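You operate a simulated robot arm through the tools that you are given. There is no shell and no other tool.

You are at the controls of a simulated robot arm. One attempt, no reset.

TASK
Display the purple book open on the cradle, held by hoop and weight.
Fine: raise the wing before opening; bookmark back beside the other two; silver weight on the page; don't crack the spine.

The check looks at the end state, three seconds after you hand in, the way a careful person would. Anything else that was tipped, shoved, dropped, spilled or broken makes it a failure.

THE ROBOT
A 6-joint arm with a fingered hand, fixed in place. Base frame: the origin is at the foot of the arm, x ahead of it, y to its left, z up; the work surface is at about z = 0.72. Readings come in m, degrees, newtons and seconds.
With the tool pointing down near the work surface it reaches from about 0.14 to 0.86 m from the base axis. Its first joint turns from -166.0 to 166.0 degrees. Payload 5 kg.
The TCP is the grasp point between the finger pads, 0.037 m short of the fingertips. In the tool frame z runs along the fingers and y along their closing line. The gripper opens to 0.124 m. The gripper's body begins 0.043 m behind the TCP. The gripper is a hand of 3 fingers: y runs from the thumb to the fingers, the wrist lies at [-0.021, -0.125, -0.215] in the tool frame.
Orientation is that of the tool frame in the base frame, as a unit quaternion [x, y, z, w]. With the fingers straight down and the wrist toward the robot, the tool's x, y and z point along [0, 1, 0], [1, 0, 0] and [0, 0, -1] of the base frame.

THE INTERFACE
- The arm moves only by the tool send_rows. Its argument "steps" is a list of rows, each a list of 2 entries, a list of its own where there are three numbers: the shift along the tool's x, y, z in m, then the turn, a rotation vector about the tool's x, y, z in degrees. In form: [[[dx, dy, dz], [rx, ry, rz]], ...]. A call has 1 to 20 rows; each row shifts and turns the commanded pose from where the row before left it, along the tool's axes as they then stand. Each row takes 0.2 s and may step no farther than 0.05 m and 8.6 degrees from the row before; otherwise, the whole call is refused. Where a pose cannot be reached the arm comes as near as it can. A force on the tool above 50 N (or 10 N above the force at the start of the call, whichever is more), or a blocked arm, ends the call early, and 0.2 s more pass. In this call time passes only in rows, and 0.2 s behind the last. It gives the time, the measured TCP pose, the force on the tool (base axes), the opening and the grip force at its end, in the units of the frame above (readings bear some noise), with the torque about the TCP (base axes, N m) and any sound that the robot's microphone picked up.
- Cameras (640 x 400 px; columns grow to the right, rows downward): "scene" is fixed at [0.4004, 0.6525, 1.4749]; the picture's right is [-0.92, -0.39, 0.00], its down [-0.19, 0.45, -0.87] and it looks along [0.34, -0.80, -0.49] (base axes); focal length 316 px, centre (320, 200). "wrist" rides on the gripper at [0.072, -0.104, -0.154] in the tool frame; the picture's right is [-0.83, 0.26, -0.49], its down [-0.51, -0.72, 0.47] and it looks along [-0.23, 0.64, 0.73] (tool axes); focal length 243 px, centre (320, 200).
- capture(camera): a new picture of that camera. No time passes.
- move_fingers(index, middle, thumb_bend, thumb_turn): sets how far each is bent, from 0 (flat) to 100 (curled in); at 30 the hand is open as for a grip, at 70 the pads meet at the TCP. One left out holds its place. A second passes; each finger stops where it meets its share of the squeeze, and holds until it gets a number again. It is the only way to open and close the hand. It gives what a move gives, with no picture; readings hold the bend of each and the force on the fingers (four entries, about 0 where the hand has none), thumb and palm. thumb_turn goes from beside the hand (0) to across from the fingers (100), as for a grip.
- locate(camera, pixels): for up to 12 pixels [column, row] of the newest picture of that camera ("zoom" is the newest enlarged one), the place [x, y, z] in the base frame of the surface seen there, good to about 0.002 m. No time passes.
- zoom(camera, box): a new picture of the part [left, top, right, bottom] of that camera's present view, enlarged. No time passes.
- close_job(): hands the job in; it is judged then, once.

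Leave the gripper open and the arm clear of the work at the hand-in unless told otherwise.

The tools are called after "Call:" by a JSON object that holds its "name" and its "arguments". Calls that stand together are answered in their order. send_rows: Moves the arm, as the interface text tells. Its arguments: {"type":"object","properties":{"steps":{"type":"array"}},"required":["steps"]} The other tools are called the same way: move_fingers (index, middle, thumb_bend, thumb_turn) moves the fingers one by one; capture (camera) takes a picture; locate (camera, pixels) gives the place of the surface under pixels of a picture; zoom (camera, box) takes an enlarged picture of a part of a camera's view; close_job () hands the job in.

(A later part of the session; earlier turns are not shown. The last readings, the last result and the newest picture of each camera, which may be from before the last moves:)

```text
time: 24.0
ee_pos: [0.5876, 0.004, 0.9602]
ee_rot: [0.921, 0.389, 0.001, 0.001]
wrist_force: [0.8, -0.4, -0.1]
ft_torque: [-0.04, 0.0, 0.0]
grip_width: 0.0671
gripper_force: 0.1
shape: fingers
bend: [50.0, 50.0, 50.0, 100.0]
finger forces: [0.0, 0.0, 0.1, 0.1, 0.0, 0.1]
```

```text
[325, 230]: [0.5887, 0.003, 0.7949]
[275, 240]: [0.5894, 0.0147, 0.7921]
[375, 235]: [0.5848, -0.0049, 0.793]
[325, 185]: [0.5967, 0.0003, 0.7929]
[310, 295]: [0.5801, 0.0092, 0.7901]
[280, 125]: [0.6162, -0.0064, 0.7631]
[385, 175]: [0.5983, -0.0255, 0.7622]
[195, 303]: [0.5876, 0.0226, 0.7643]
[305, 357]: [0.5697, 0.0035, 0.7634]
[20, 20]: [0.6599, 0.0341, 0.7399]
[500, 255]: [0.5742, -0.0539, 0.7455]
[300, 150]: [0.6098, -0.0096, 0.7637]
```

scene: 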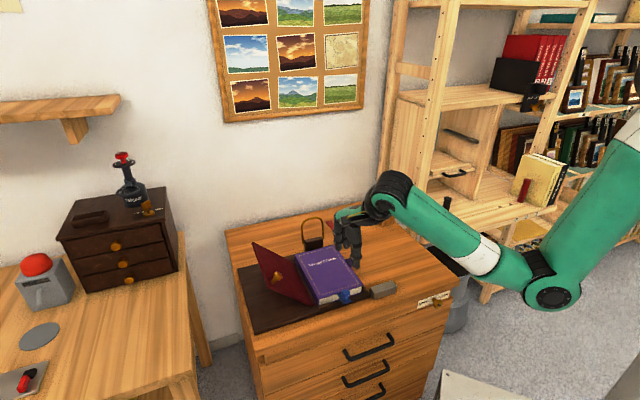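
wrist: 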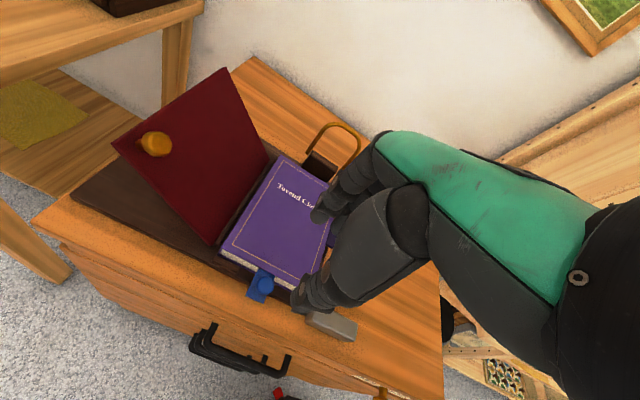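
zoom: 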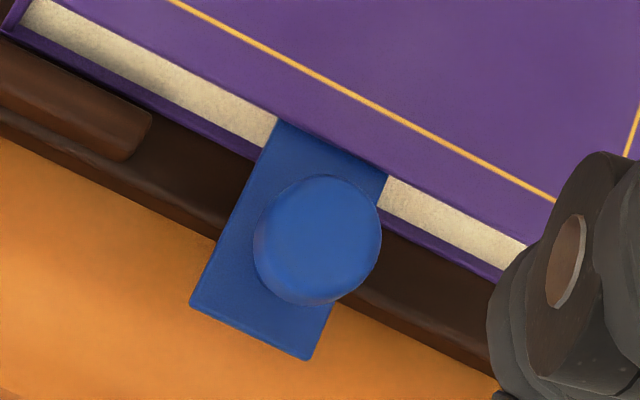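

The knob centre is (0.588, 0.003) with its top at z 0.795, and the book's edge is 0.027 m away. I'll descend to TCP z ≈ 0.810, which keeps the fingertips just above cover level, then close.

Call:
{"name": "move_fingers", "arguments": {"index": 55, "middle": 55, "thumb_bend": 55}}

Call:
{"name": "send_rows", "arguments": {"steps": [[[0, 0, 0.04], [0, 0, 0]], [[0, 0, 0.04], [0, 0, 0]], [[0, 0, 0.03], [0, 0, 0]], [[0, 0, 0.02], [0, 0, 0]], [[0, 0, 0.0195], [0, 0, 0]], [[0, 0, 0], [0, 0, 0]]]}}

Call:
{"name": "zoom", "arguments": {"camera": "wrist", "box": [240, 160, 400, 320]}}

Call:
{"name": "zoom", "arguments": {"camera": "scene", "box": [300, 230, 400, 320]}}

```text
time: 25.0
ee_pos: [0.5872, 0.0036, 0.9595]
ee_rot: [0.922, 0.388, 0.0, 0.0]
wrist_force: [0.7, -0.8, -0.8]
ft_torque: [0.01, 0.01, 0.0]
grip_width: 0.0525
gripper_force: 0.0
shape: fingers
bend: [55.0, 55.0, 55.0, 100.0]
finger forces: [0.1, 0.1, 0.0, 0.0, 0.0, 0.1]
```

```text
time: 26.4
ee_pos: [0.5888, 0.0061, 0.8114]
ee_rot: [0.921, 0.389, -0.001, 0.001]
wrist_force: [-0.4, -0.2, 2.2]
ft_torque: [-0.04, -0.04, -0.02]
grip_width: 0.0526
gripper_force: 0.5
shape: fingers
bend: [55.0, 55.0, 55.0, 100.0]
finger forces: [0.0, 1.3, 0.0, 0.1, 0.0, 0.1]
```

```text
2.50 times, centred on (320, 240) of wrist
```

zoom: 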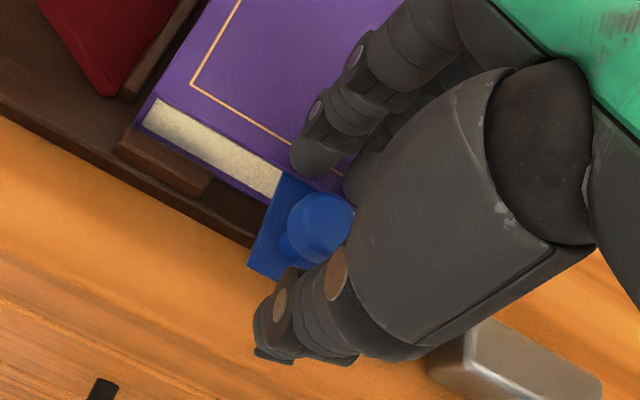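

```text
4.44 times, centred on (350, 275) of scene
```

zoom: 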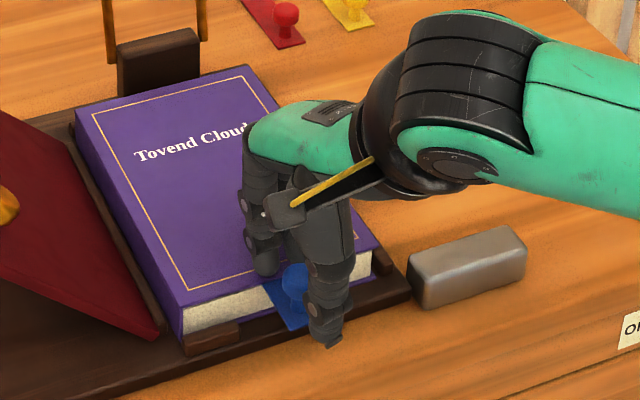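

A fingertip is just touching the cover (about 1.3 N). I'll raise 3 mm, then close on the knob.

Call:
{"name": "send_rows", "arguments": {"steps": [[[0, 0, -0.003], [0, 0, 0]], [[0, 0, 0], [0, 0, 0]]]}}

Call:
{"name": "move_fingers", "arguments": {"index": 70, "middle": 70, "thumb_bend": 70}}

Call:
{"name": "zoom", "arguments": {"camera": "wrist", "box": [240, 160, 400, 320]}}

```text
time: 27.0
ee_pos: [0.5877, 0.0049, 0.8141]
ee_rot: [0.921, 0.389, 0.0, -0.001]
wrist_force: [-0.7, 0.2, 0.8]
ft_torque: [-0.01, 0.03, 0.03]
grip_width: 0.0525
gripper_force: 0.0
shape: fingers
bend: [55.0, 55.0, 55.0, 100.0]
finger forces: [0.1, 0.2, 0.1, 0.0, 0.0, 0.1]
```

```text
time: 28.0
ee_pos: [0.5887, 0.0048, 0.8144]
ee_rot: [0.921, 0.389, 0.001, 0.001]
wrist_force: [0.8, 0.4, -0.2]
ft_torque: [0.01, -0.01, 0.03]
grip_width: 0.0228
gripper_force: 7.4
shape: fingers
bend: [65.0, 68.0, 65.0, 100.0]
finger forces: [4.2, 2.7, 0.0, 0.1, 7.3, 0.0]
```

```text
2.50 times, centred on (320, 240) of wrist
```

zoom: 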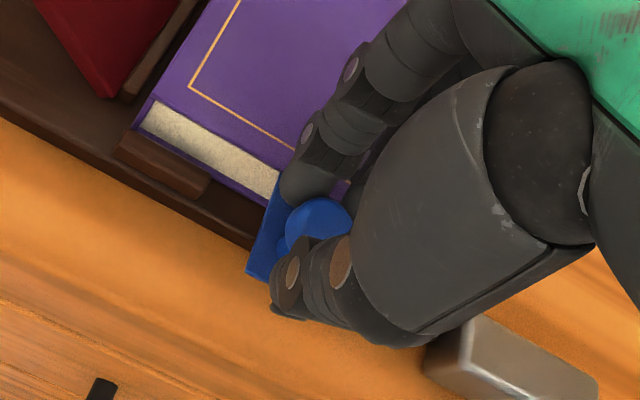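

All three fingers hold the knob. Now I'll pull the bookmark straight out along -v (tool -y), starting slowly.

Call:
{"name": "send_rows", "arguments": {"steps": [[[0, -0.01, 0], [0, 0, 0]], [[0, -0.01, 0], [0, 0, 0]], [[0, -0.01, 0], [0, 0, 0]], [[0, -0.01, 0], [0, 0, 0]]]}}

Call:
{"name": "zoom", "arguments": {"camera": "wrist", "box": [200, 120, 400, 320]}}

```text
time: 29.0
ee_pos: [0.5591, 0.033, 0.8117]
ee_rot: [0.921, 0.389, 0.0, 0.0]
wrist_force: [0.8, -0.3, 0.1]
ft_torque: [0.0, 0.02, 0.01]
grip_width: 0.0227
gripper_force: 6.7
shape: fingers
bend: [66.0, 68.0, 65.0, 100.0]
finger forces: [4.2, 3.0, 0.0, 0.1, 7.4, 0.1]
```

```text
2.00 times, centred on (300, 220) of wrist
```

zoom: 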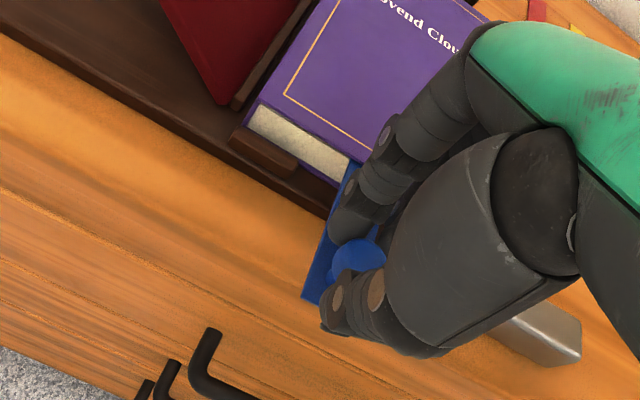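

The bookmark slides freely and the book stays put. I'll pull another 0.11 m.

Call:
{"name": "send_rows", "arguments": {"steps": [[[0, -0.018, 0], [0, 0, 0]], [[0, -0.018, 0], [0, 0, 0]], [[0, -0.018, 0], [0, 0, 0]], [[0, -0.018, 0], [0, 0, 0]], [[0, -0.018, 0], [0, 0, 0]], [[0, -0.02, 0], [0, 0, 0]], [[0, 0, 0], [0, 0, 0]]]}}

Call:
{"name": "capture", "arguments": {"camera": "wrist"}}

Call:
{"name": "zoom", "arguments": {"camera": "scene", "box": [280, 210, 440, 340]}}

```text
time: 30.6
ee_pos: [0.4824, 0.1076, 0.8137]
ee_rot: [0.921, 0.389, 0.0, 0.0]
wrist_force: [0.5, 0.2, 0.3]
ft_torque: [0.02, 0.03, 0.0]
grip_width: 0.0224
gripper_force: 6.8
shape: fingers
bend: [66.0, 68.0, 65.0, 100.0]
finger forces: [4.3, 2.7, 0.0, 0.0, 7.3, 0.1]
```

```text
taken
```

wrist: 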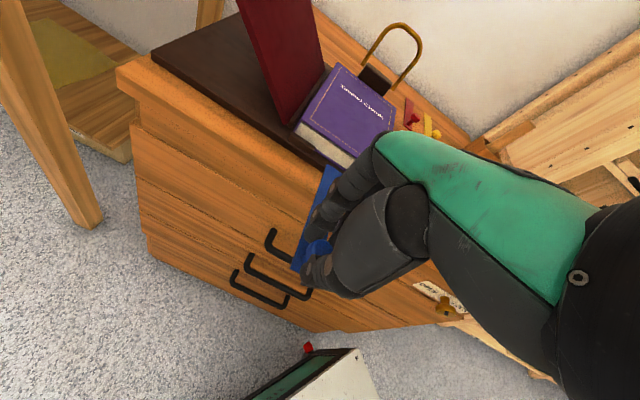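

```text
3.08 times, centred on (360, 275) of scene
```

zoom: 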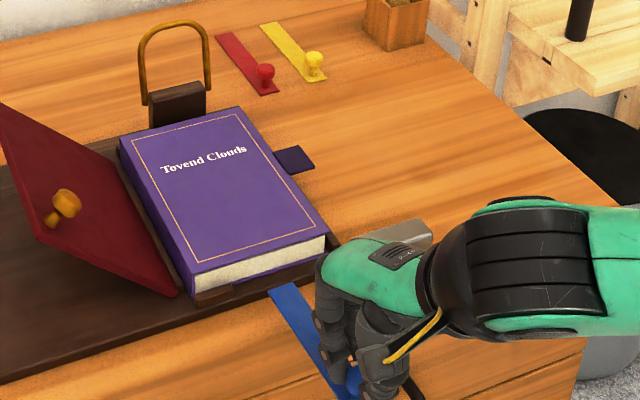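

The bookmark is fully out of the book and held level. I'll measure the red and yellow bookmarks and the cup again to set the placement spot.

Call:
{"name": "zoom", "arguments": {"camera": "scene", "box": [320, 170, 420, 240]}}

```text
5.71 times, centred on (370, 205) of scene
```

zoom: 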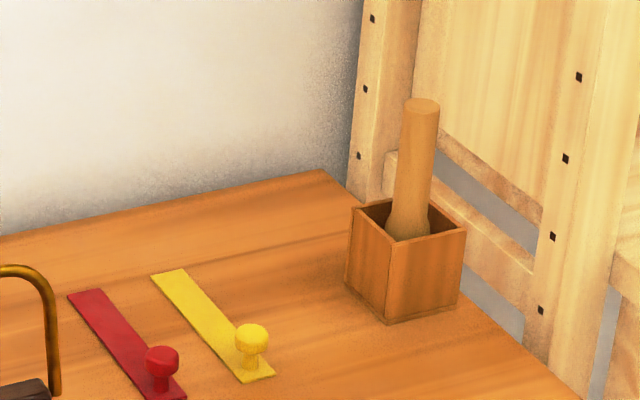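

Call:
{"name": "locate", "arguments": {"camera": "zoom", "pixels": [[387, 322], [346, 285], [460, 305], [423, 105], [245, 380], [275, 375], [155, 277], [183, 270], [70, 296], [160, 395], [320, 172], [410, 225]]}}

```text
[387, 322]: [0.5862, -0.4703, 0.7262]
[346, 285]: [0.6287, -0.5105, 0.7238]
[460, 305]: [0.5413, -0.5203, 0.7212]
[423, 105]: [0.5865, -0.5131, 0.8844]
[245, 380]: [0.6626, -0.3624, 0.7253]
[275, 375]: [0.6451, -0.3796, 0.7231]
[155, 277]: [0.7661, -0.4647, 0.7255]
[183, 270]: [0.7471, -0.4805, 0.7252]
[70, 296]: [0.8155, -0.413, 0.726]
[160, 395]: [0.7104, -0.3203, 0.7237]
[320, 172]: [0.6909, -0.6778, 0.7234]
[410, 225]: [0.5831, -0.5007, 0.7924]
```

Yellow's centreline is at u = 0.189 and red's is 0.07 m away. The cup edge is at u ≤ 0.071. I'll put blue at u ≈ 0.122, with its knob at v ≈ 0.741 to line up with the others, which means knob target (0.616, -0.429). I'll lift to about 1.0 m and carry it over.

Call:
{"name": "send_rows", "arguments": {"steps": [[[0, 0, -0.03], [0, 0, 0]], [[0, 0, -0.04], [0, 0, 0]], [[0, 0, -0.04], [0, 0, 0]], [[0, 0, -0.04], [0, 0, 0]], [[0, 0, -0.04], [0, 0, 0]], [[-0.0243, 0.0392, 0], [0, 0, 0]], [[-0.0243, 0.0392, 0], [0, 0, 0]], [[-0.0243, 0.0392, 0], [0, 0, 0]], [[-0.0243, 0.0392, 0], [0, 0, 0]], [[-0.0243, 0.0392, 0], [0, 0, 0]], [[-0.0243, 0.0392, 0], [0, 0, 0]], [[-0.0243, 0.0392, 0], [0, 0, 0]], [[-0.0243, 0.0392, 0], [0, 0, 0]], [[-0.0243, 0.0392, 0], [0, 0, 0]], [[-0.0243, 0.0392, 0], [0, 0, 0]], [[-0.0243, 0.0392, 0], [0, 0, 0]], [[-0.0243, 0.0392, 0], [0, 0, 0]], [[0, 0, 0], [0, 0, 0]]]}}

Call:
{"name": "capture", "arguments": {"camera": "scene"}}

Call:
{"name": "capture", "arguments": {"camera": "wrist"}}

```text
time: 34.4
ee_pos: [0.6154, -0.4284, 1.0051]
ee_rot: [0.921, 0.389, 0.0, 0.0]
wrist_force: [0.3, 0.4, -0.1]
ft_torque: [0.04, 0.02, 0.03]
grip_width: 0.0224
gripper_force: 7.4
shape: fingers
bend: [66.0, 68.0, 65.0, 100.0]
finger forces: [4.5, 2.6, 0.0, 0.0, 7.1, 0.1]
```

```text
taken
```

scene: 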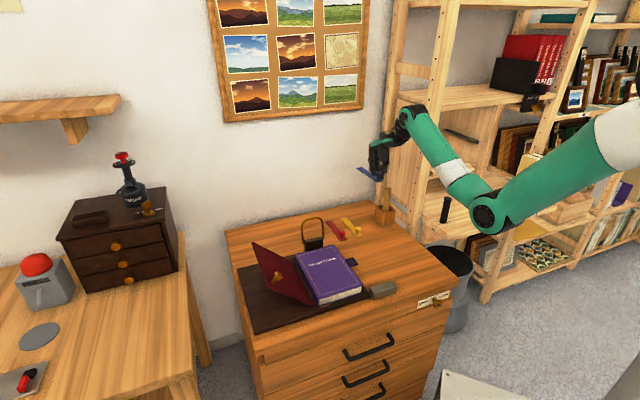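

```text
taken
```

wrist: 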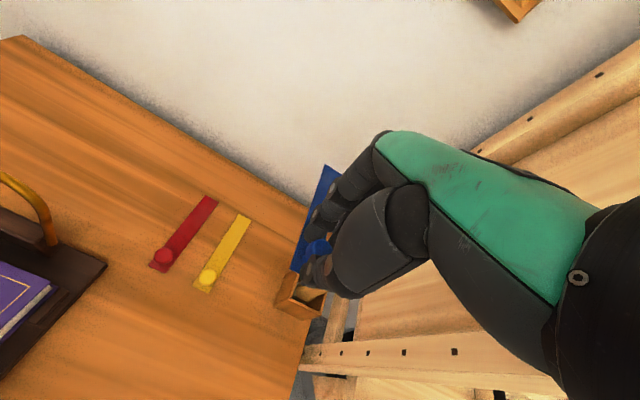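

The blue bookmark is still held, with its blade along +v. I'll check that the blade is level and aligned, and find where it sits relative to the TCP.

Call:
{"name": "zoom", "arguments": {"camera": "wrist", "box": [280, 150, 360, 300]}}

Call:
{"name": "zoom", "arguments": {"camera": "scene", "box": [340, 120, 420, 230]}}

```text
2.67 times, centred on (320, 225) of wrist
```

zoom: 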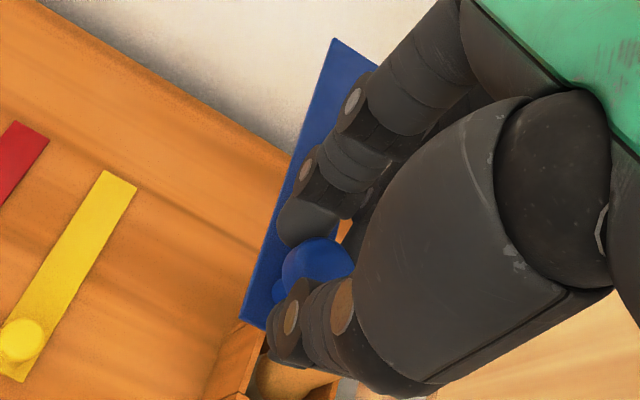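

```text
3.64 times, centred on (380, 175) of scene
```

zoom: 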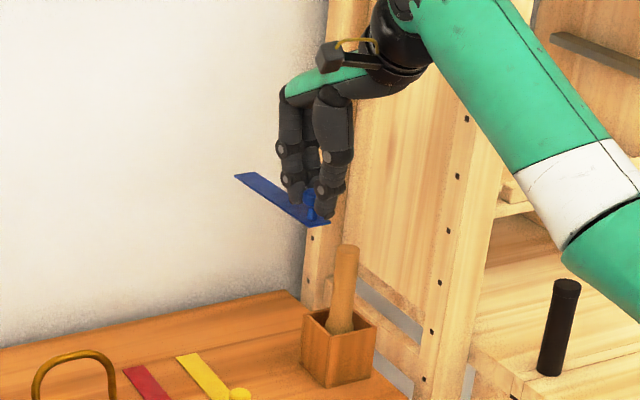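

Call:
{"name": "locate", "arguments": {"camera": "zoom", "pixels": [[238, 178], [253, 177], [300, 219], [325, 222], [270, 198], [309, 197]]}}

```text
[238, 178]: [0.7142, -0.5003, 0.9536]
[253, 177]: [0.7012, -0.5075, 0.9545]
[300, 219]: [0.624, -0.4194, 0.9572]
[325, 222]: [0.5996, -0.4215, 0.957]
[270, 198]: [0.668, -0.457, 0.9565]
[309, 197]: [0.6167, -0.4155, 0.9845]
```

The blade is level to about 1°, and its underside is about 0.050 m below the TCP. The table is at 0.7235, so the release height is about 0.775. I'll descend to 0.79 first and check clearance to the cup and yellow bookmark.

Call:
{"name": "send_rows", "arguments": {"steps": [[[0, 0, 0.04], [0, 0, 0]], [[0, 0, 0.04], [0, 0, 0]], [[0, 0, 0.04], [0, 0, 0]], [[0, 0, 0.04], [0, 0, 0]], [[0, 0, 0.03], [0, 0, 0]], [[0, 0, 0.024], [0, 0, 0]], [[0, 0, 0], [0, 0, 0]]]}}

Call:
{"name": "capture", "arguments": {"camera": "wrist"}}

Call:
{"name": "zoom", "arguments": {"camera": "scene", "box": [320, 160, 430, 250]}}

```text
time: 36.0
ee_pos: [0.6157, -0.429, 0.7879]
ee_rot: [0.921, 0.389, 0.0, 0.0]
wrist_force: [-0.3, -0.5, 0.3]
ft_torque: [0.05, 0.07, -0.01]
grip_width: 0.0223
gripper_force: 7.6
shape: fingers
bend: [66.0, 68.0, 65.0, 100.0]
finger forces: [4.4, 2.8, 0.1, 0.0, 6.8, 0.0]
```

```text
taken
```

wrist: 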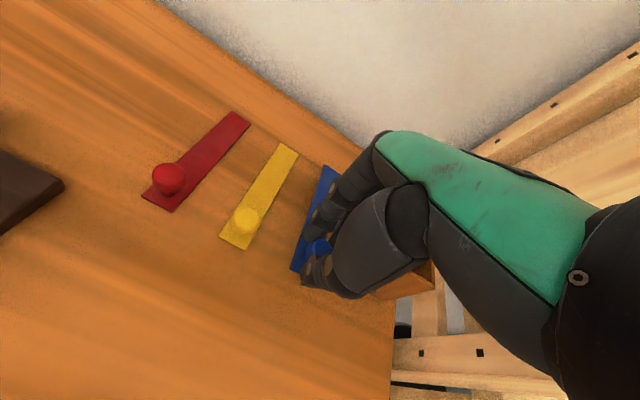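

```text
4.44 times, centred on (375, 205) of scene
```

zoom: 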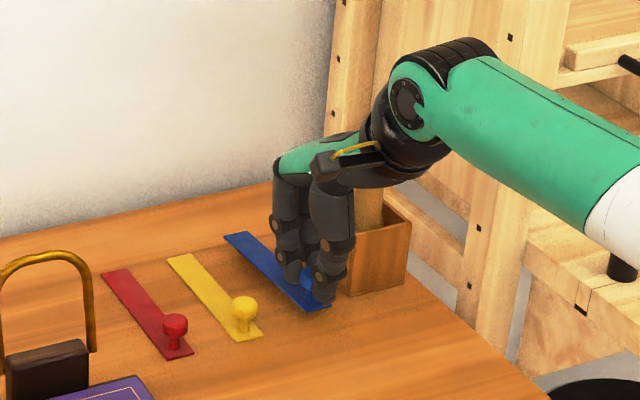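

It's parallel and neatly beside yellow, clear of the cup. I'll lower the last 12 mm gently.

Call:
{"name": "send_rows", "arguments": {"steps": [[[0, 0, 0.004], [0, 0, 0]], [[0, 0, 0.004], [0, 0, 0]], [[0, 0, 0.003], [0, 0, 0]], [[0, 0, 0], [0, 0, 0]]]}}

Call:
{"name": "zoom", "arguments": {"camera": "scene", "box": [330, 190, 410, 250]}}

Call:
{"name": "locate", "arguments": {"camera": "zoom", "pixels": [[220, 185], [270, 225], [330, 280], [180, 290], [215, 260]]}}

```text
time: 37.0
ee_pos: [0.617, -0.4295, 0.7773]
ee_rot: [0.921, 0.39, 0.001, -0.001]
wrist_force: [0.2, -0.8, -0.1]
ft_torque: [0.02, 0.0, -0.03]
grip_width: 0.0223
gripper_force: 7.0
shape: fingers
bend: [66.0, 68.0, 65.0, 100.0]
finger forces: [4.5, 2.9, 0.0, 0.0, 6.8, 0.1]
```

```text
6.67 times, centred on (370, 220) of scene
```

zoom: 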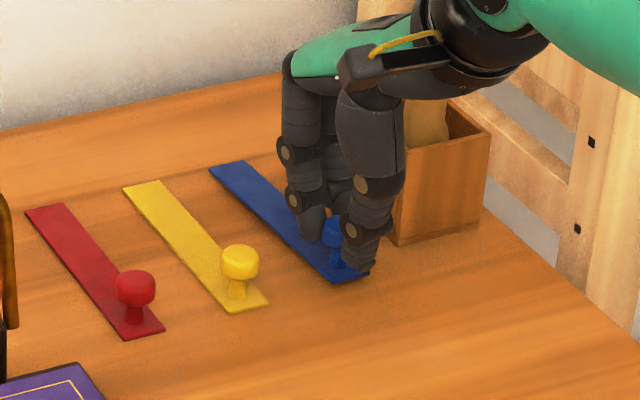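

```text
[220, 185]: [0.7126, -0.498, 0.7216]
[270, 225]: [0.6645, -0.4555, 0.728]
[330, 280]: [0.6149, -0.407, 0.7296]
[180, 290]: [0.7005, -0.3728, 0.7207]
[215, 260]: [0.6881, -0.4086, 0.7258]
```

There are about 3-4 mm left to the table. I'll lower in small steps.

Call:
{"name": "send_rows", "arguments": {"steps": [[[0, 0, 0.0015], [0, 0, 0]], [[0, 0, 0.0015], [0, 0, 0]], [[0, 0, 0.001], [0, 0, 0]], [[0, 0, 0], [0, 0, 0]]]}}

```text
time: 38.0
ee_pos: [0.6158, -0.4269, 0.7743]
ee_rot: [0.921, 0.389, 0.0, 0.001]
wrist_force: [0.3, -0.4, 0.0]
ft_torque: [0.03, -0.01, -0.03]
grip_width: 0.0224
gripper_force: 7.1
shape: fingers
bend: [66.0, 68.0, 65.0, 100.0]
finger forces: [4.5, 3.0, 0.0, 0.1, 6.9, 0.1]
```

No contact yet. I'll lower another 2 mm.

Call:
{"name": "send_rows", "arguments": {"steps": [[[0, 0, 0.001], [0, 0, 0]], [[0, 0, 0.001], [0, 0, 0]], [[0, 0, 0], [0, 0, 0]]]}}

Call:
{"name": "zoom", "arguments": {"camera": "scene", "box": [350, 195, 400, 245]}}

Call:
{"name": "locate", "arguments": {"camera": "zoom", "pixels": [[250, 325], [250, 320], [200, 280], [170, 260], [120, 200], [240, 360], [300, 330]]}}

```text
time: 38.8
ee_pos: [0.6154, -0.4287, 0.7719]
ee_rot: [0.921, 0.389, 0.0, 0.001]
wrist_force: [1.7, 1.5, 6.6]
ft_torque: [0.04, 0.03, -0.02]
grip_width: 0.0219
gripper_force: 8.8
shape: fingers
bend: [66.0, 68.0, 65.0, 100.0]
finger forces: [5.2, 3.1, 0.1, 0.1, 9.0, 0.0]
```

```text
8.00 times, centred on (375, 220) of scene
```

zoom: 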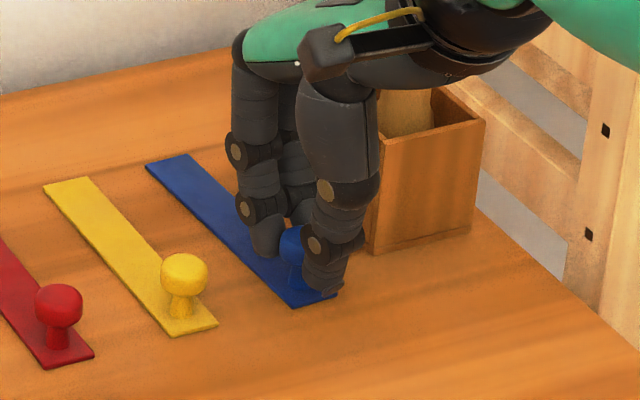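

```text
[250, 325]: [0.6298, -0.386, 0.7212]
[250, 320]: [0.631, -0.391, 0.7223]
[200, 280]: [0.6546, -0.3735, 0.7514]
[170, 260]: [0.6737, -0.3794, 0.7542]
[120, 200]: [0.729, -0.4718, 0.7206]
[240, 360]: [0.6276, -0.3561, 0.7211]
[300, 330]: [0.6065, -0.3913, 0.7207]
```

It's down, with 6.6 N of contact. I'll release, then rise straight up.

Call:
{"name": "move_fingers", "arguments": {"index": 56, "middle": 56, "thumb_bend": 54}}

Call:
{"name": "send_rows", "arguments": {"steps": [[[0, 0, -0.015], [0, 0, 0]], [[0, 0, -0.025], [0, 0, 0]], [[0, 0, -0.04], [0, 0, 0]], [[0, 0, -0.05], [0, 0, 0]], [[0, 0, -0.05], [0, 0, 0]], [[0, 0, -0.05], [0, 0, 0]]]}}

Call:
{"name": "capture", "arguments": {"camera": "wrist"}}

Call:
{"name": "capture", "arguments": {"camera": "scene"}}

```text
time: 39.8
ee_pos: [0.6155, -0.4289, 0.7719]
ee_rot: [0.921, 0.389, 0.001, 0.0]
wrist_force: [0.3, 0.3, 0.8]
ft_torque: [-0.01, 0.01, 0.0]
grip_width: 0.0516
gripper_force: 0.0
shape: fingers
bend: [56.0, 56.0, 54.0, 100.0]
finger forces: [0.0, 0.1, 0.1, 0.0, 0.1, 0.0]
```

```text
time: 41.2
ee_pos: [0.6125, -0.4246, 1.0047]
ee_rot: [0.921, 0.389, 0.0, -0.001]
wrist_force: [-0.3, 0.7, -0.4]
ft_torque: [-0.03, 0.03, 0.0]
grip_width: 0.0516
gripper_force: 0.0
shape: fingers
bend: [56.0, 56.0, 54.0, 100.0]
finger forces: [0.0, 0.0, 0.0, 0.1, 0.1, 0.1]
```

```text
taken
```

wrist: 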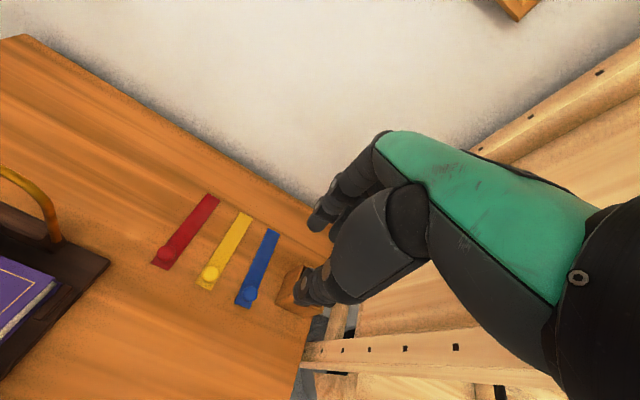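

```text
taken
```

scene: 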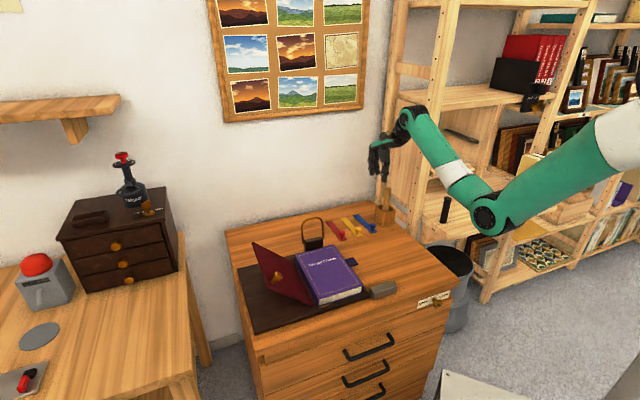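

All three bookmarks now lie parallel. Next is the cover, so I'll inspect the tab and the space under it.

Call:
{"name": "zoom", "arguments": {"camera": "scene", "box": [320, 245, 400, 305]}}

Call:
{"name": "locate", "arguments": {"camera": "zoom", "pixels": [[262, 120], [320, 100], [348, 125], [290, 148], [300, 125], [285, 165], [335, 320], [330, 210], [100, 140], [330, 345], [340, 330]]}}

```text
6.67 times, centred on (360, 275) of scene
```

zoom: 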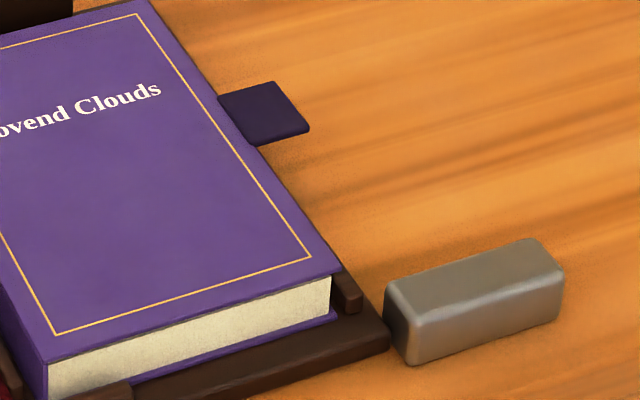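

```text
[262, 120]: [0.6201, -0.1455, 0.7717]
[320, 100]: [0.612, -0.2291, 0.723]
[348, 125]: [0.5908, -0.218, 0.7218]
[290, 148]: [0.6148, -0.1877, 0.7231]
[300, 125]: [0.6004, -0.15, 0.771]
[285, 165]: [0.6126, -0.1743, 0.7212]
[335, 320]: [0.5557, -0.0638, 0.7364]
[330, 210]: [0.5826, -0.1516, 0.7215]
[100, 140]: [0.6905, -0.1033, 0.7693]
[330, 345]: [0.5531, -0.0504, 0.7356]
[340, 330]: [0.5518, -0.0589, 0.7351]
```

Call:
{"name": "locate", "arguments": {"camera": "zoom", "pixels": [[226, 100], [272, 86], [303, 127], [260, 140], [332, 277], [306, 258], [140, 5], [52, 335], [48, 355], [325, 310], [350, 285], [388, 345]]}}

```text
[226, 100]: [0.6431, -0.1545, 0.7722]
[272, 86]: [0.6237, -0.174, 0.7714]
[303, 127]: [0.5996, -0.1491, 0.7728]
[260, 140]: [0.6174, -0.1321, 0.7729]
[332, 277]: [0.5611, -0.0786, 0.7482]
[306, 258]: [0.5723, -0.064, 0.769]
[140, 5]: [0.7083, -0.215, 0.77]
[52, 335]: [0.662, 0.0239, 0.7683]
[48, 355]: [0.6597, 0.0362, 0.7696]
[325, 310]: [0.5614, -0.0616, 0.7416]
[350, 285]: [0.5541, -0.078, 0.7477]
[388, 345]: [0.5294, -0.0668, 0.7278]
```

The tab spans u 0.308-0.339 and v 0.533-0.570 at z 0.771, over the cradle base at z 0.735. I plan to slide flat fingers under the tab like a spatula. I'll flatten the fingers here in free air to see their shape.

Call:
{"name": "move_fingers", "arguments": {"index": 5, "middle": 5, "thumb_bend": 0, "thumb_turn": 0}}

Call:
{"name": "zoom", "arguments": {"camera": "scene", "box": [330, 85, 450, 195]}}

Call:
{"name": "capture", "arguments": {"camera": "wrist"}}

```text
time: 42.2
ee_pos: [0.6123, -0.4252, 1.0039]
ee_rot: [0.921, 0.389, 0.001, -0.001]
wrist_force: [0.2, -0.2, 0.4]
ft_torque: [0.03, 0.02, -0.01]
grip_width: 0.2097
gripper_force: 0.1
shape: fingers
bend: [5.0, 5.0, 0.0, 0.0]
finger forces: [0.1, 0.0, 0.1, 0.1, 0.1, 0.0]
```

```text
3.64 times, centred on (390, 140) of scene
```

zoom: 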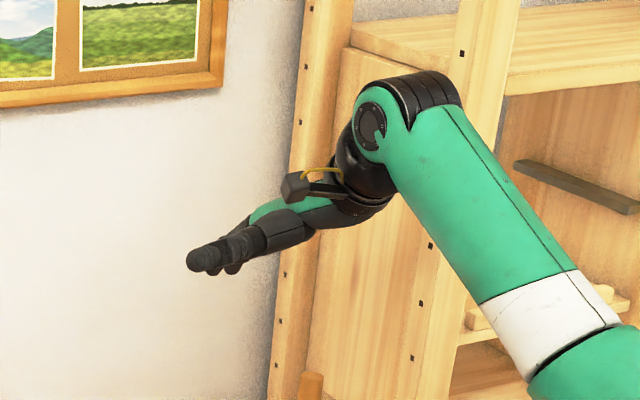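

```text
taken
```

wrist: 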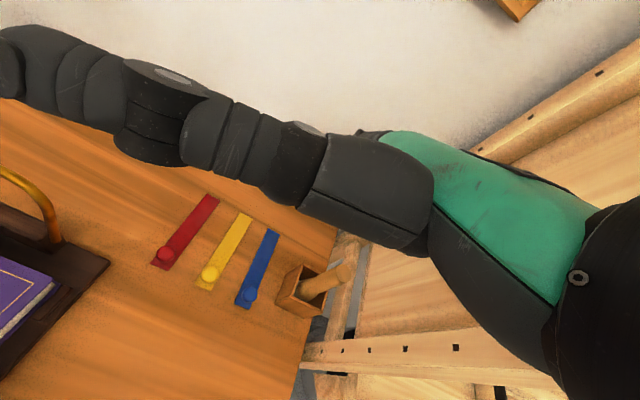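

Call:
{"name": "locate", "arguments": {"camera": "zoom", "pixels": [[200, 258], [230, 270], [245, 245], [270, 245], [290, 230], [260, 210], [235, 262], [290, 188], [300, 245]]}}

Call:
{"name": "zoom", "arguments": {"camera": "wrist", "box": [300, 80, 460, 280]}}

```text
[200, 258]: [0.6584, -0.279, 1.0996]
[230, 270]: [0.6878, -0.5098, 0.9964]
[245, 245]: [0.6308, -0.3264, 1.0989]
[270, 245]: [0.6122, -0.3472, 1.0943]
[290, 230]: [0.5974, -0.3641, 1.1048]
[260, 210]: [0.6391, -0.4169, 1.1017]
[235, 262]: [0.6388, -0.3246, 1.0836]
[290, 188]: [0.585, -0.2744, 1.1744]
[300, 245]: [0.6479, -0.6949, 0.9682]
```

```text
2.00 times, centred on (380, 180) of wrist
```

zoom: 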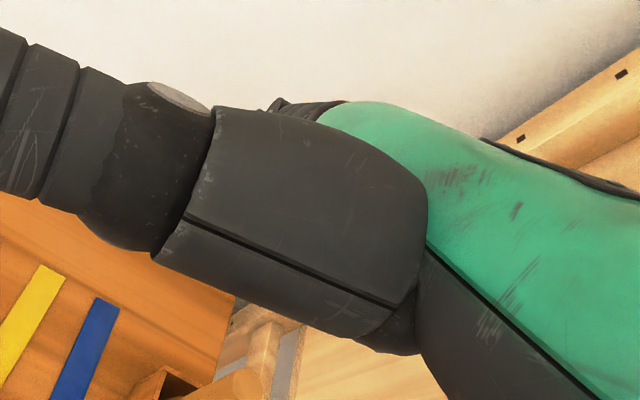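

With bend 5, the fingertips sit about 0.113 m along tool y and 0.008 m along z, pointing about 41° off tool z. The thumb lies out to the side. I'll move back over the desk, yaw so tool y points along +u, and tilt so the fingers point 25° below horizontal toward the tab, all kept high.

Call:
{"name": "send_rows", "arguments": {"steps": [[[0.01, -0.0458, 0], [0, 0, 0]], [[0.01, -0.0458, 0], [0, 0, 0]], [[0.01, -0.0458, 0], [0, 0, 0]], [[0.01, -0.0458, 0], [0, 0, 0]], [[0, 0, 0], [0, 0, -8.2]], [[0, 0, 0], [0, 0, -8.2]], [[0, 0, 0], [0, 0, -8.2]], [[0, 0, 0], [0, 0, -8.2]], [[0, 0, 0], [0, 0, -8.2]], [[0, 0, 0], [0, 0, -8.2]], [[0, 0, 0], [0, 0, -8.2]], [[0, 0, 0], [0, 0, -8.2]], [[0, 0, 0], [0, 0, -8.2]], [[0, 0, 0], [0, 0, -8.2]], [[0, 0, 0], [0, 0, -8]], [[0, 0, 0], [-8, 0, 0]], [[0, 0, 0], [-8, 0, 0]], [[0, 0, 0], [-8, 0, 0]], [[0, 0, 0], [0, 0, 0]]]}}

Call:
{"name": "capture", "arguments": {"camera": "scene"}}

Call:
{"name": "capture", "arguments": {"camera": "wrist"}}

```text
time: 46.2
ee_pos: [0.5217, -0.2709, 0.9886]
ee_rot: [0.368, 0.906, 0.193, 0.078]
wrist_force: [-0.9, 0.3, 0.7]
ft_torque: [-0.01, 0.03, 0.02]
grip_width: 0.2095
gripper_force: 0.2
shape: fingers
bend: [5.0, 5.0, 0.0, 0.0]
finger forces: [0.0, 0.0, 0.0, 0.0, 0.0, 0.1]
out of reach, approached as far as the arm can: row 15
```

```text
taken
```

scene: 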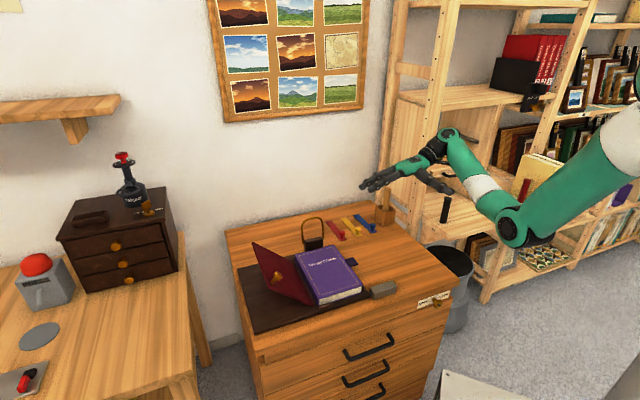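

```text
taken
```

wrist: 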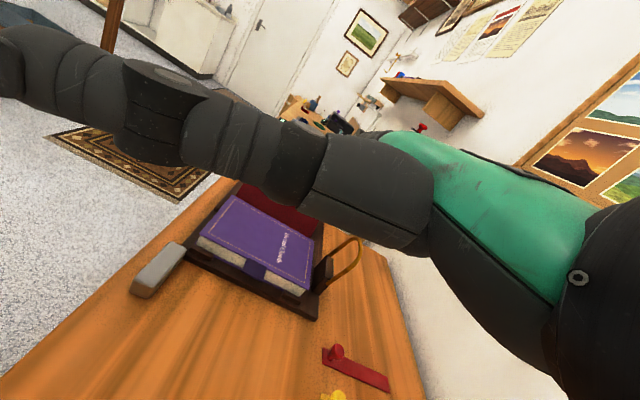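

The orientation is right, but one yaw row hit a reach limit. I'll check that the pose has settled.

Call:
{"name": "send_rows", "arguments": {"steps": [[[0, 0, 0], [0, 0, 0]], [[0, 0, 0], [0, 0, 0]]]}}

Call:
{"name": "zoom", "arguments": {"camera": "scene", "box": [340, 110, 480, 210]}}

```text
time: 46.8
ee_pos: [0.5217, -0.2705, 0.9892]
ee_rot: [0.368, 0.906, 0.193, 0.078]
wrist_force: [-1.2, 0.7, 0.6]
ft_torque: [0.0, 0.01, -0.02]
grip_width: 0.2095
gripper_force: 0.0
shape: fingers
bend: [5.0, 5.0, 0.0, 0.0]
finger forces: [0.0, 0.0, 0.1, 0.1, 0.0, 0.1]
```

```text
4.00 times, centred on (410, 160) of scene
```

zoom: 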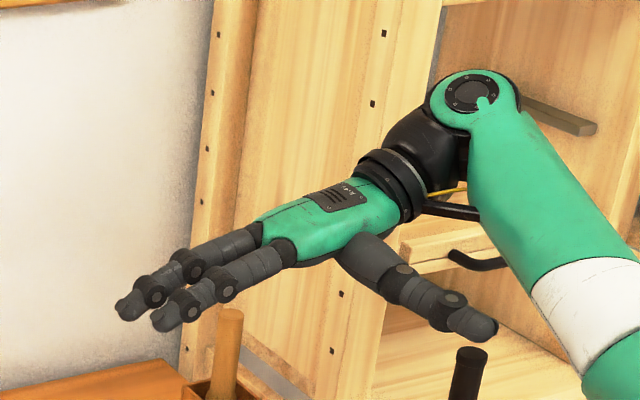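

Call:
{"name": "locate", "arguments": {"camera": "zoom", "pixels": [[125, 306], [162, 320], [170, 305], [205, 292], [275, 250], [485, 325], [130, 300], [195, 250], [120, 312], [158, 330]]}}

```text
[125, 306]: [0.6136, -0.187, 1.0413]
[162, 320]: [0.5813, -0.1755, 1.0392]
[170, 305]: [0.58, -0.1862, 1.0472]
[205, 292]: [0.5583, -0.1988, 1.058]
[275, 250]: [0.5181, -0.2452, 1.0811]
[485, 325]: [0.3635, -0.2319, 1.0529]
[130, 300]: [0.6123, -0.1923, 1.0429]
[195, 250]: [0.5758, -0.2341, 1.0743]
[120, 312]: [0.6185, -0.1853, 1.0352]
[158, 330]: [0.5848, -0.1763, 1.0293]
```

The fingertips are about 0.124 m ahead of the TCP along u, with the tip tops about 0.046 m above it. I'll lower the hand toward the pre-insertion spot in front of the tab, staying about 6 cm back from it.

Call:
{"name": "send_rows", "arguments": {"steps": [[[0.0022, -0.0236, 0.0333], [0, 0, 0]], [[0.0022, -0.0236, 0.0333], [0, 0, 0]], [[0.0022, -0.0236, 0.0333], [0, 0, 0]], [[0.0022, -0.0236, 0.0333], [0, 0, 0]], [[0.0022, -0.0236, 0.0333], [0, 0, 0]], [[0, 0, 0], [0, 0, 0]]]}}

Call:
{"name": "capture", "arguments": {"camera": "scene"}}

Call:
{"name": "zoom", "arguments": {"camera": "scene", "box": [320, 200, 460, 300]}}

```text
time: 48.2
ee_pos: [0.4837, -0.2926, 0.7906]
ee_rot: [0.367, 0.907, 0.193, 0.078]
wrist_force: [0.8, -0.1, 0.5]
ft_torque: [0.02, -0.02, 0.04]
grip_width: 0.2097
gripper_force: 0.0
shape: fingers
bend: [5.0, 5.0, 0.0, 0.0]
finger forces: [0.0, 0.0, 0.1, 0.1, 0.1, 0.1]
```

```text
taken
```

scene: 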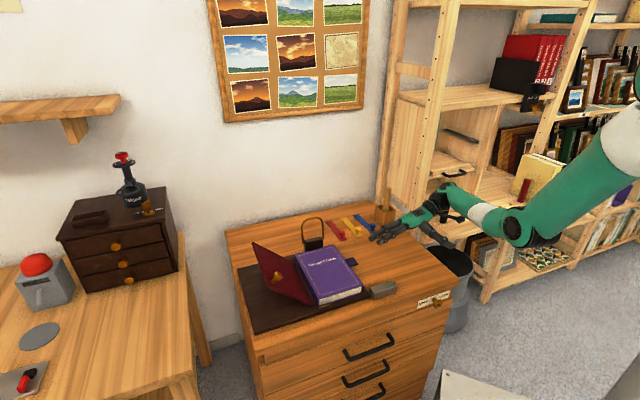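

```text
4.00 times, centred on (390, 250) of scene
```

zoom: 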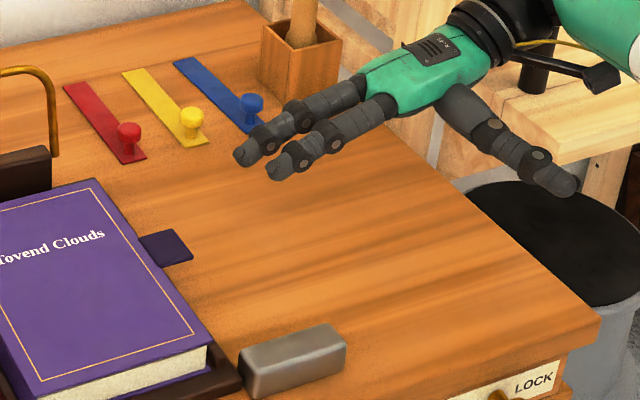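

The hand is lined up with the tab (v ≈ 0.551). I'll lower to TCP z ≈ 0.713 and measure the fingertip heights.

Call:
{"name": "send_rows", "arguments": {"steps": [[[0, -0.0108, 0.0244], [0, 0, 0]], [[0, -0.0108, 0.0244], [0, 0, 0]], [[0, -0.0098, 0.022], [0, 0, 0]], [[0, 0, 0], [0, 0, 0]]]}}

Call:
{"name": "zoom", "arguments": {"camera": "scene", "box": [340, 225, 460, 300]}}

```text
time: 49.2
ee_pos: [0.4863, -0.2928, 0.7129]
ee_rot: [0.368, 0.906, 0.193, 0.078]
wrist_force: [-0.5, -0.4, 0.2]
ft_torque: [0.01, -0.01, 0.01]
grip_width: 0.2097
gripper_force: 0.1
shape: fingers
bend: [5.0, 5.0, 0.0, 0.0]
finger forces: [0.0, 0.1, 0.0, 0.0, 0.0, 0.1]
```

```text
5.33 times, centred on (400, 262) of scene
```

zoom: 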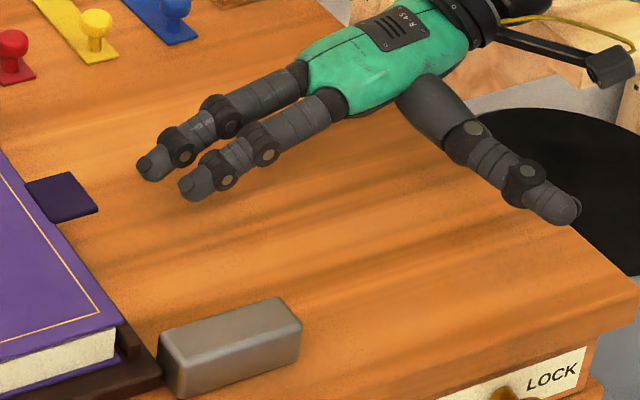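

Call:
{"name": "locate", "arguments": {"camera": "zoom", "pixels": [[145, 165], [150, 175], [183, 185], [192, 192], [200, 175], [195, 200], [160, 155], [93, 210], [70, 218], [560, 215], [490, 160]]}}

```text
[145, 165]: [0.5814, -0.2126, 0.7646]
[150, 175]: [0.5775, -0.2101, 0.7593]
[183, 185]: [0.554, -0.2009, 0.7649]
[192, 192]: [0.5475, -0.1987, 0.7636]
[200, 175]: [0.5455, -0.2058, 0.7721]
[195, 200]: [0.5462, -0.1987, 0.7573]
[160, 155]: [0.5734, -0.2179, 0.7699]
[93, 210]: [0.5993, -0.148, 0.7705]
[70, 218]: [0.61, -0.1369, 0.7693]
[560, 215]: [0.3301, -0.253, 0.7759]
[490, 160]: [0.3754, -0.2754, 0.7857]
```

The tip tops are at about z 0.765 and their centres at about 0.757. I'll lower 9 mm so they pass under the tab and above the 0.735 base, then advance part-way and check.

Call:
{"name": "send_rows", "arguments": {"steps": [[[0, -0.0037, 0.0082], [0, 0, 0]], [[0, 0.018, 0.008], [0, 0, 0]], [[0, 0.018, 0.008], [0, 0, 0]], [[0, 0.0091, 0.0041], [0, 0, 0]], [[0, 0, 0], [0, 0, 0]]]}}

Call:
{"name": "zoom", "arguments": {"camera": "scene", "box": [330, 240, 410, 300]}}

Call:
{"name": "capture", "arguments": {"camera": "wrist"}}

```text
time: 50.4
ee_pos: [0.5208, -0.2564, 0.7023]
ee_rot: [0.368, 0.906, 0.192, 0.078]
wrist_force: [-1.1, 0.6, -0.6]
ft_torque: [0.0, -0.01, -0.01]
grip_width: 0.2099
gripper_force: 0.0
shape: fingers
bend: [5.0, 5.0, 0.0, 0.0]
finger forces: [0.0, 0.0, 0.0, 0.1, 0.0, 0.1]
```

```text
6.67 times, centred on (370, 270) of scene
```

zoom: 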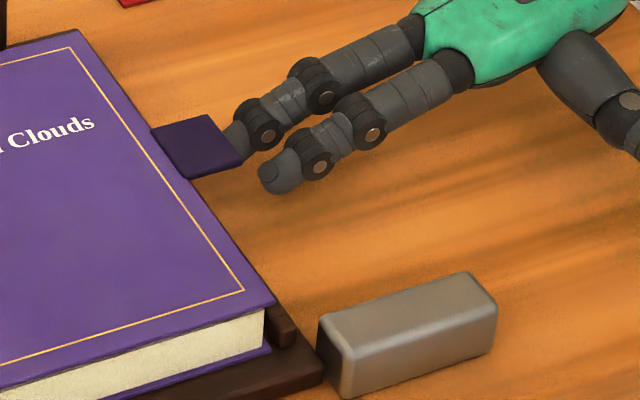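

```text
taken
```

wrist: 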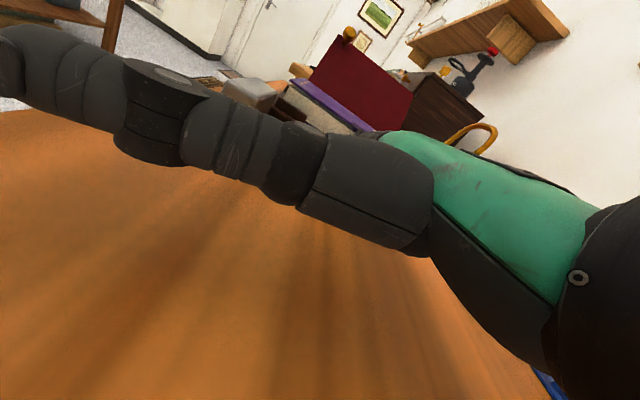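

The fingertips are just short of the tab and below it. I'll advance about 29 mm to slide them under.

Call:
{"name": "send_rows", "arguments": {"steps": [[[0, 0.0091, 0.0041], [0, 0, 0]], [[0, 0.0091, 0.0041], [0, 0, 0]], [[0, 0.0083, 0.0037], [0, 0, 0]], [[0, 0, 0], [0, 0, 0]]]}}

Call:
{"name": "zoom", "arguments": {"camera": "scene", "box": [330, 240, 410, 300]}}

Call:
{"name": "locate", "arguments": {"camera": "zoom", "pixels": [[200, 140], [225, 160], [250, 165], [265, 150], [235, 290], [290, 130]]}}

```text
time: 51.4
ee_pos: [0.5401, -0.2334, 0.7025]
ee_rot: [0.368, 0.906, 0.193, 0.078]
wrist_force: [-0.2, 0.2, -0.8]
ft_torque: [-0.03, 0.04, -0.03]
grip_width: 0.2095
gripper_force: 0.1
shape: fingers
bend: [5.0, 5.0, 0.0, 0.0]
finger forces: [0.0, 0.3, 0.0, 0.0, 0.0, 0.0]
```

```text
6.67 times, centred on (370, 270) of scene
```

zoom: 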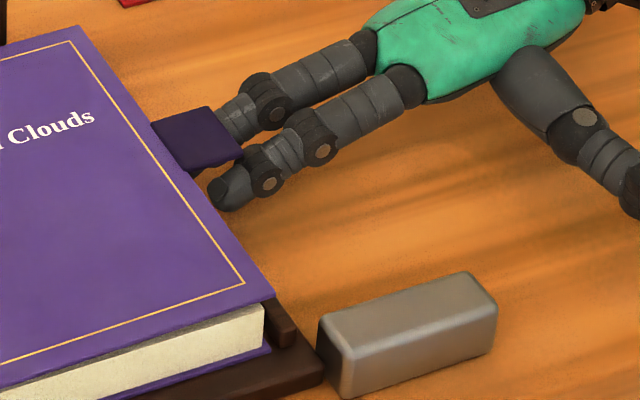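

```text
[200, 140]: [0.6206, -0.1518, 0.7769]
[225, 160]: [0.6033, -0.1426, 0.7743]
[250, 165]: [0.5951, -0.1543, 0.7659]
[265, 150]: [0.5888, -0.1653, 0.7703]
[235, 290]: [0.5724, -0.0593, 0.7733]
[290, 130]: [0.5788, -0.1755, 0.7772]
```

The index finger is fully under the tab and the middle finger partly. I'll lift gently to about 10° of cover opening and check.

Call:
{"name": "send_rows", "arguments": {"steps": [[[0, 0.0052, -0.0092], [0, 0, 0]], [[0, 0.0047, -0.0081], [0, 0, 0]], [[0, 0.0047, -0.0081], [0, 0, 0]], [[0, 0.0047, -0.0081], [0, 0, 0]], [[0, 0, 0], [0, 0, 0]]]}}

Call:
{"name": "zoom", "arguments": {"camera": "scene", "box": [290, 230, 410, 320]}}

```text
time: 52.6
ee_pos: [0.5436, -0.2328, 0.7402]
ee_rot: [0.368, 0.906, 0.192, 0.078]
wrist_force: [0.7, -0.2, -0.2]
ft_torque: [0.0, 0.04, 0.0]
grip_width: 0.2095
gripper_force: 0.2
shape: fingers
bend: [5.0, 5.0, 0.0, 0.0]
finger forces: [0.1, 0.2, 0.0, 0.1, 0.0, 0.1]
```

```text
4.44 times, centred on (350, 275) of scene
```

zoom: 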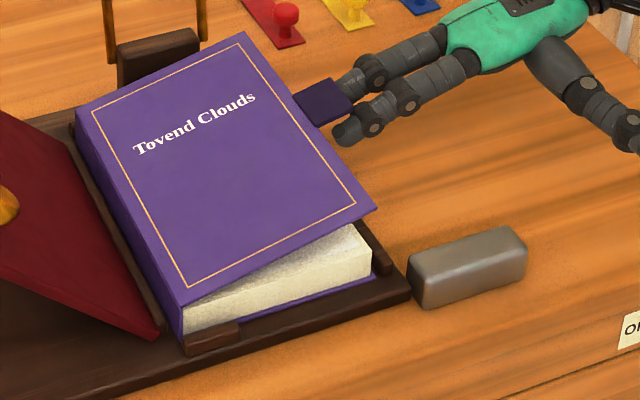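

The cover lifts easily with almost no force. I'll continue along the arc to about 30°.

Call:
{"name": "send_rows", "arguments": {"steps": [[[0, 0.0104, -0.01], [0, 0, 0]], [[0, 0.0104, -0.01], [0, 0, 0]], [[0, 0.0117, -0.0067], [0, 0, 0]], [[0, 0.0117, -0.0067], [0, 0, 0]], [[0, 0, 0], [0, 0, 0]]]}}

Call:
{"name": "zoom", "arguments": {"camera": "scene", "box": [270, 215, 410, 320]}}

```text
time: 53.8
ee_pos: [0.5628, -0.2114, 0.7898]
ee_rot: [0.368, 0.906, 0.192, 0.078]
wrist_force: [0.4, -1.2, -0.5]
ft_torque: [-0.02, 0.05, -0.02]
grip_width: 0.2099
gripper_force: 0.7
shape: fingers
bend: [5.0, 5.0, 0.0, 0.0]
finger forces: [0.0, 0.1, 0.0, 0.0, 0.1, 0.0]
```

```text
3.81 times, centred on (340, 268) of scene
```

zoom: 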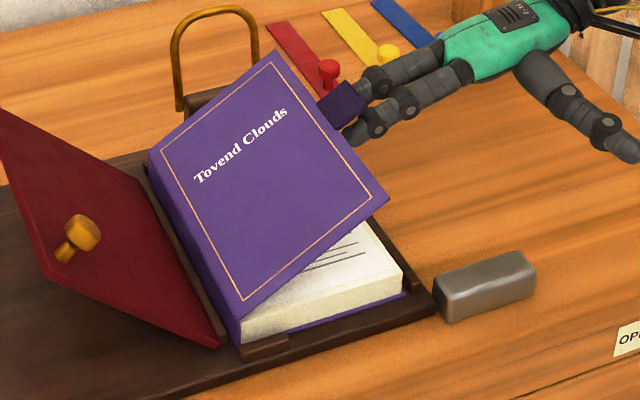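

Call:
{"name": "locate", "arguments": {"camera": "zoom", "pixels": [[275, 60], [383, 195], [242, 308], [150, 155], [330, 120], [340, 95], [350, 140]]}}

```text
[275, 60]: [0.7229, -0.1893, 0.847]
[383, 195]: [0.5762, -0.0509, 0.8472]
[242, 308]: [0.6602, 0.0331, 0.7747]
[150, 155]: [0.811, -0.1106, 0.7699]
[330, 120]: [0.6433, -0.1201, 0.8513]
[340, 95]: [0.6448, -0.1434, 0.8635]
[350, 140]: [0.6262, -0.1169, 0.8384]
```

The cover is at about 32°. To see whether it stays by friction or falls freely, I'll lower the fingers 10 mm and compare.

Call:
{"name": "send_rows", "arguments": {"steps": [[[0, -0.0041, 0.0091], [0, 0, 0]], [[0, 0, 0], [0, 0, 0]]]}}

Call:
{"name": "zoom", "arguments": {"camera": "scene", "box": [270, 215, 410, 320]}}

Call:
{"name": "locate", "arguments": {"camera": "zoom", "pixels": [[275, 65], [380, 198], [330, 120]]}}

```text
time: 54.4
ee_pos: [0.5626, -0.2135, 0.7804]
ee_rot: [0.368, 0.906, 0.193, 0.079]
wrist_force: [0.0, 0.3, 0.0]
ft_torque: [0.0, -0.01, -0.01]
grip_width: 0.2097
gripper_force: 0.1
shape: fingers
bend: [5.0, 5.0, 0.0, 0.0]
finger forces: [0.1, 0.3, 0.0, 0.1, 0.0, 0.0]
```

```text
3.81 times, centred on (340, 268) of scene
```

zoom: 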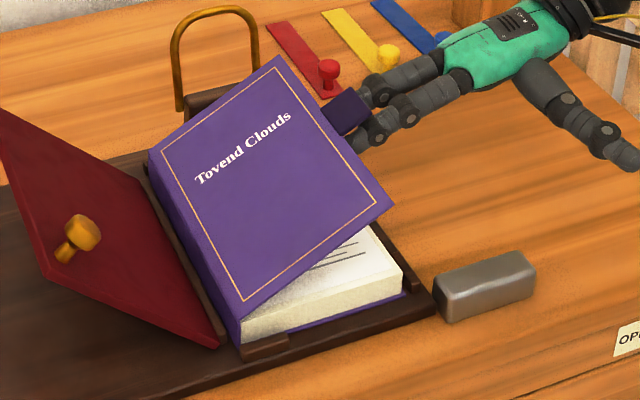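

```text
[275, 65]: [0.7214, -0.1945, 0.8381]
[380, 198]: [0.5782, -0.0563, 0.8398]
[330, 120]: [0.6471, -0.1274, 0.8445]
```

The cover follows the fingers down, so it isn't held by friction. I'll do a quick drop test to see whether it's damped: lower the fingers 40 mm in one step and look straight away.

Call:
{"name": "send_rows", "arguments": {"steps": [[[0, -0.0163, 0.0365], [0, 0, 0]]]}}

Call:
{"name": "zoom", "arguments": {"camera": "scene", "box": [270, 215, 410, 320]}}

Call:
{"name": "locate", "arguments": {"camera": "zoom", "pixels": [[270, 70], [370, 215], [330, 135], [345, 130]]}}

```text
time: 54.8
ee_pos: [0.565, -0.2138, 0.7394]
ee_rot: [0.368, 0.906, 0.193, 0.079]
wrist_force: [-1.2, -0.1, -0.8]
ft_torque: [0.0, 0.01, -0.03]
grip_width: 0.2098
gripper_force: 0.1
shape: fingers
bend: [5.0, 5.0, 0.0, 0.0]
finger forces: [0.1, 0.2, 0.1, 0.0, 0.0, 0.1]
```

```text
3.81 times, centred on (340, 268) of scene
```

zoom: 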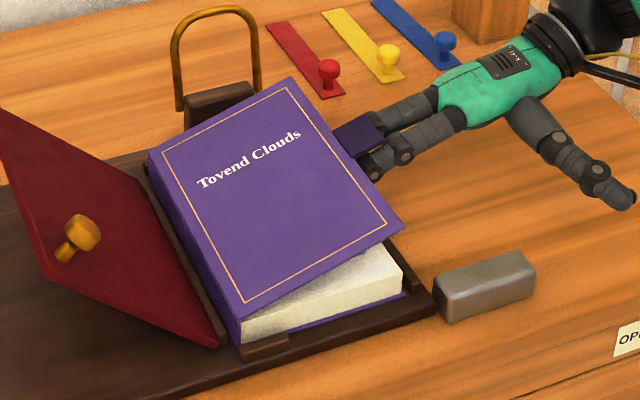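

```text
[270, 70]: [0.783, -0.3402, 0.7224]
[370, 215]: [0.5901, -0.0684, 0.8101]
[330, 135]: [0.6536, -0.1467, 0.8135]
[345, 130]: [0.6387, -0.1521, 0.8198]
```

Call:
{"name": "send_rows", "arguments": {"steps": [[[0, 0, 0], [0, 0, 0]]]}}

Call:
{"name": "zoom", "arguments": {"camera": "scene", "box": [270, 215, 410, 320]}}

Call:
{"name": "locate", "arguments": {"camera": "zoom", "pixels": [[370, 215], [330, 135], [345, 130]]}}

```text
time: 55.2
ee_pos: [0.5643, -0.2132, 0.7389]
ee_rot: [0.368, 0.906, 0.194, 0.079]
wrist_force: [-0.3, 0.5, 0.4]
ft_torque: [-0.04, 0.01, 0.03]
grip_width: 0.2099
gripper_force: 0.2
shape: fingers
bend: [5.0, 5.0, 0.0, 0.0]
finger forces: [0.1, 0.3, 0.1, 0.0, 0.0, 0.1]
```

```text
3.81 times, centred on (340, 268) of scene
```

zoom: 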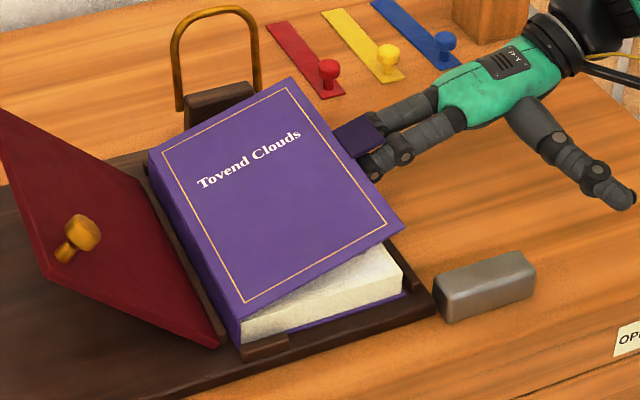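

```text
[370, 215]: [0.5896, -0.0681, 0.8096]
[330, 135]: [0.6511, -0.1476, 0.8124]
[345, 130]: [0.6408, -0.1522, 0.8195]
```

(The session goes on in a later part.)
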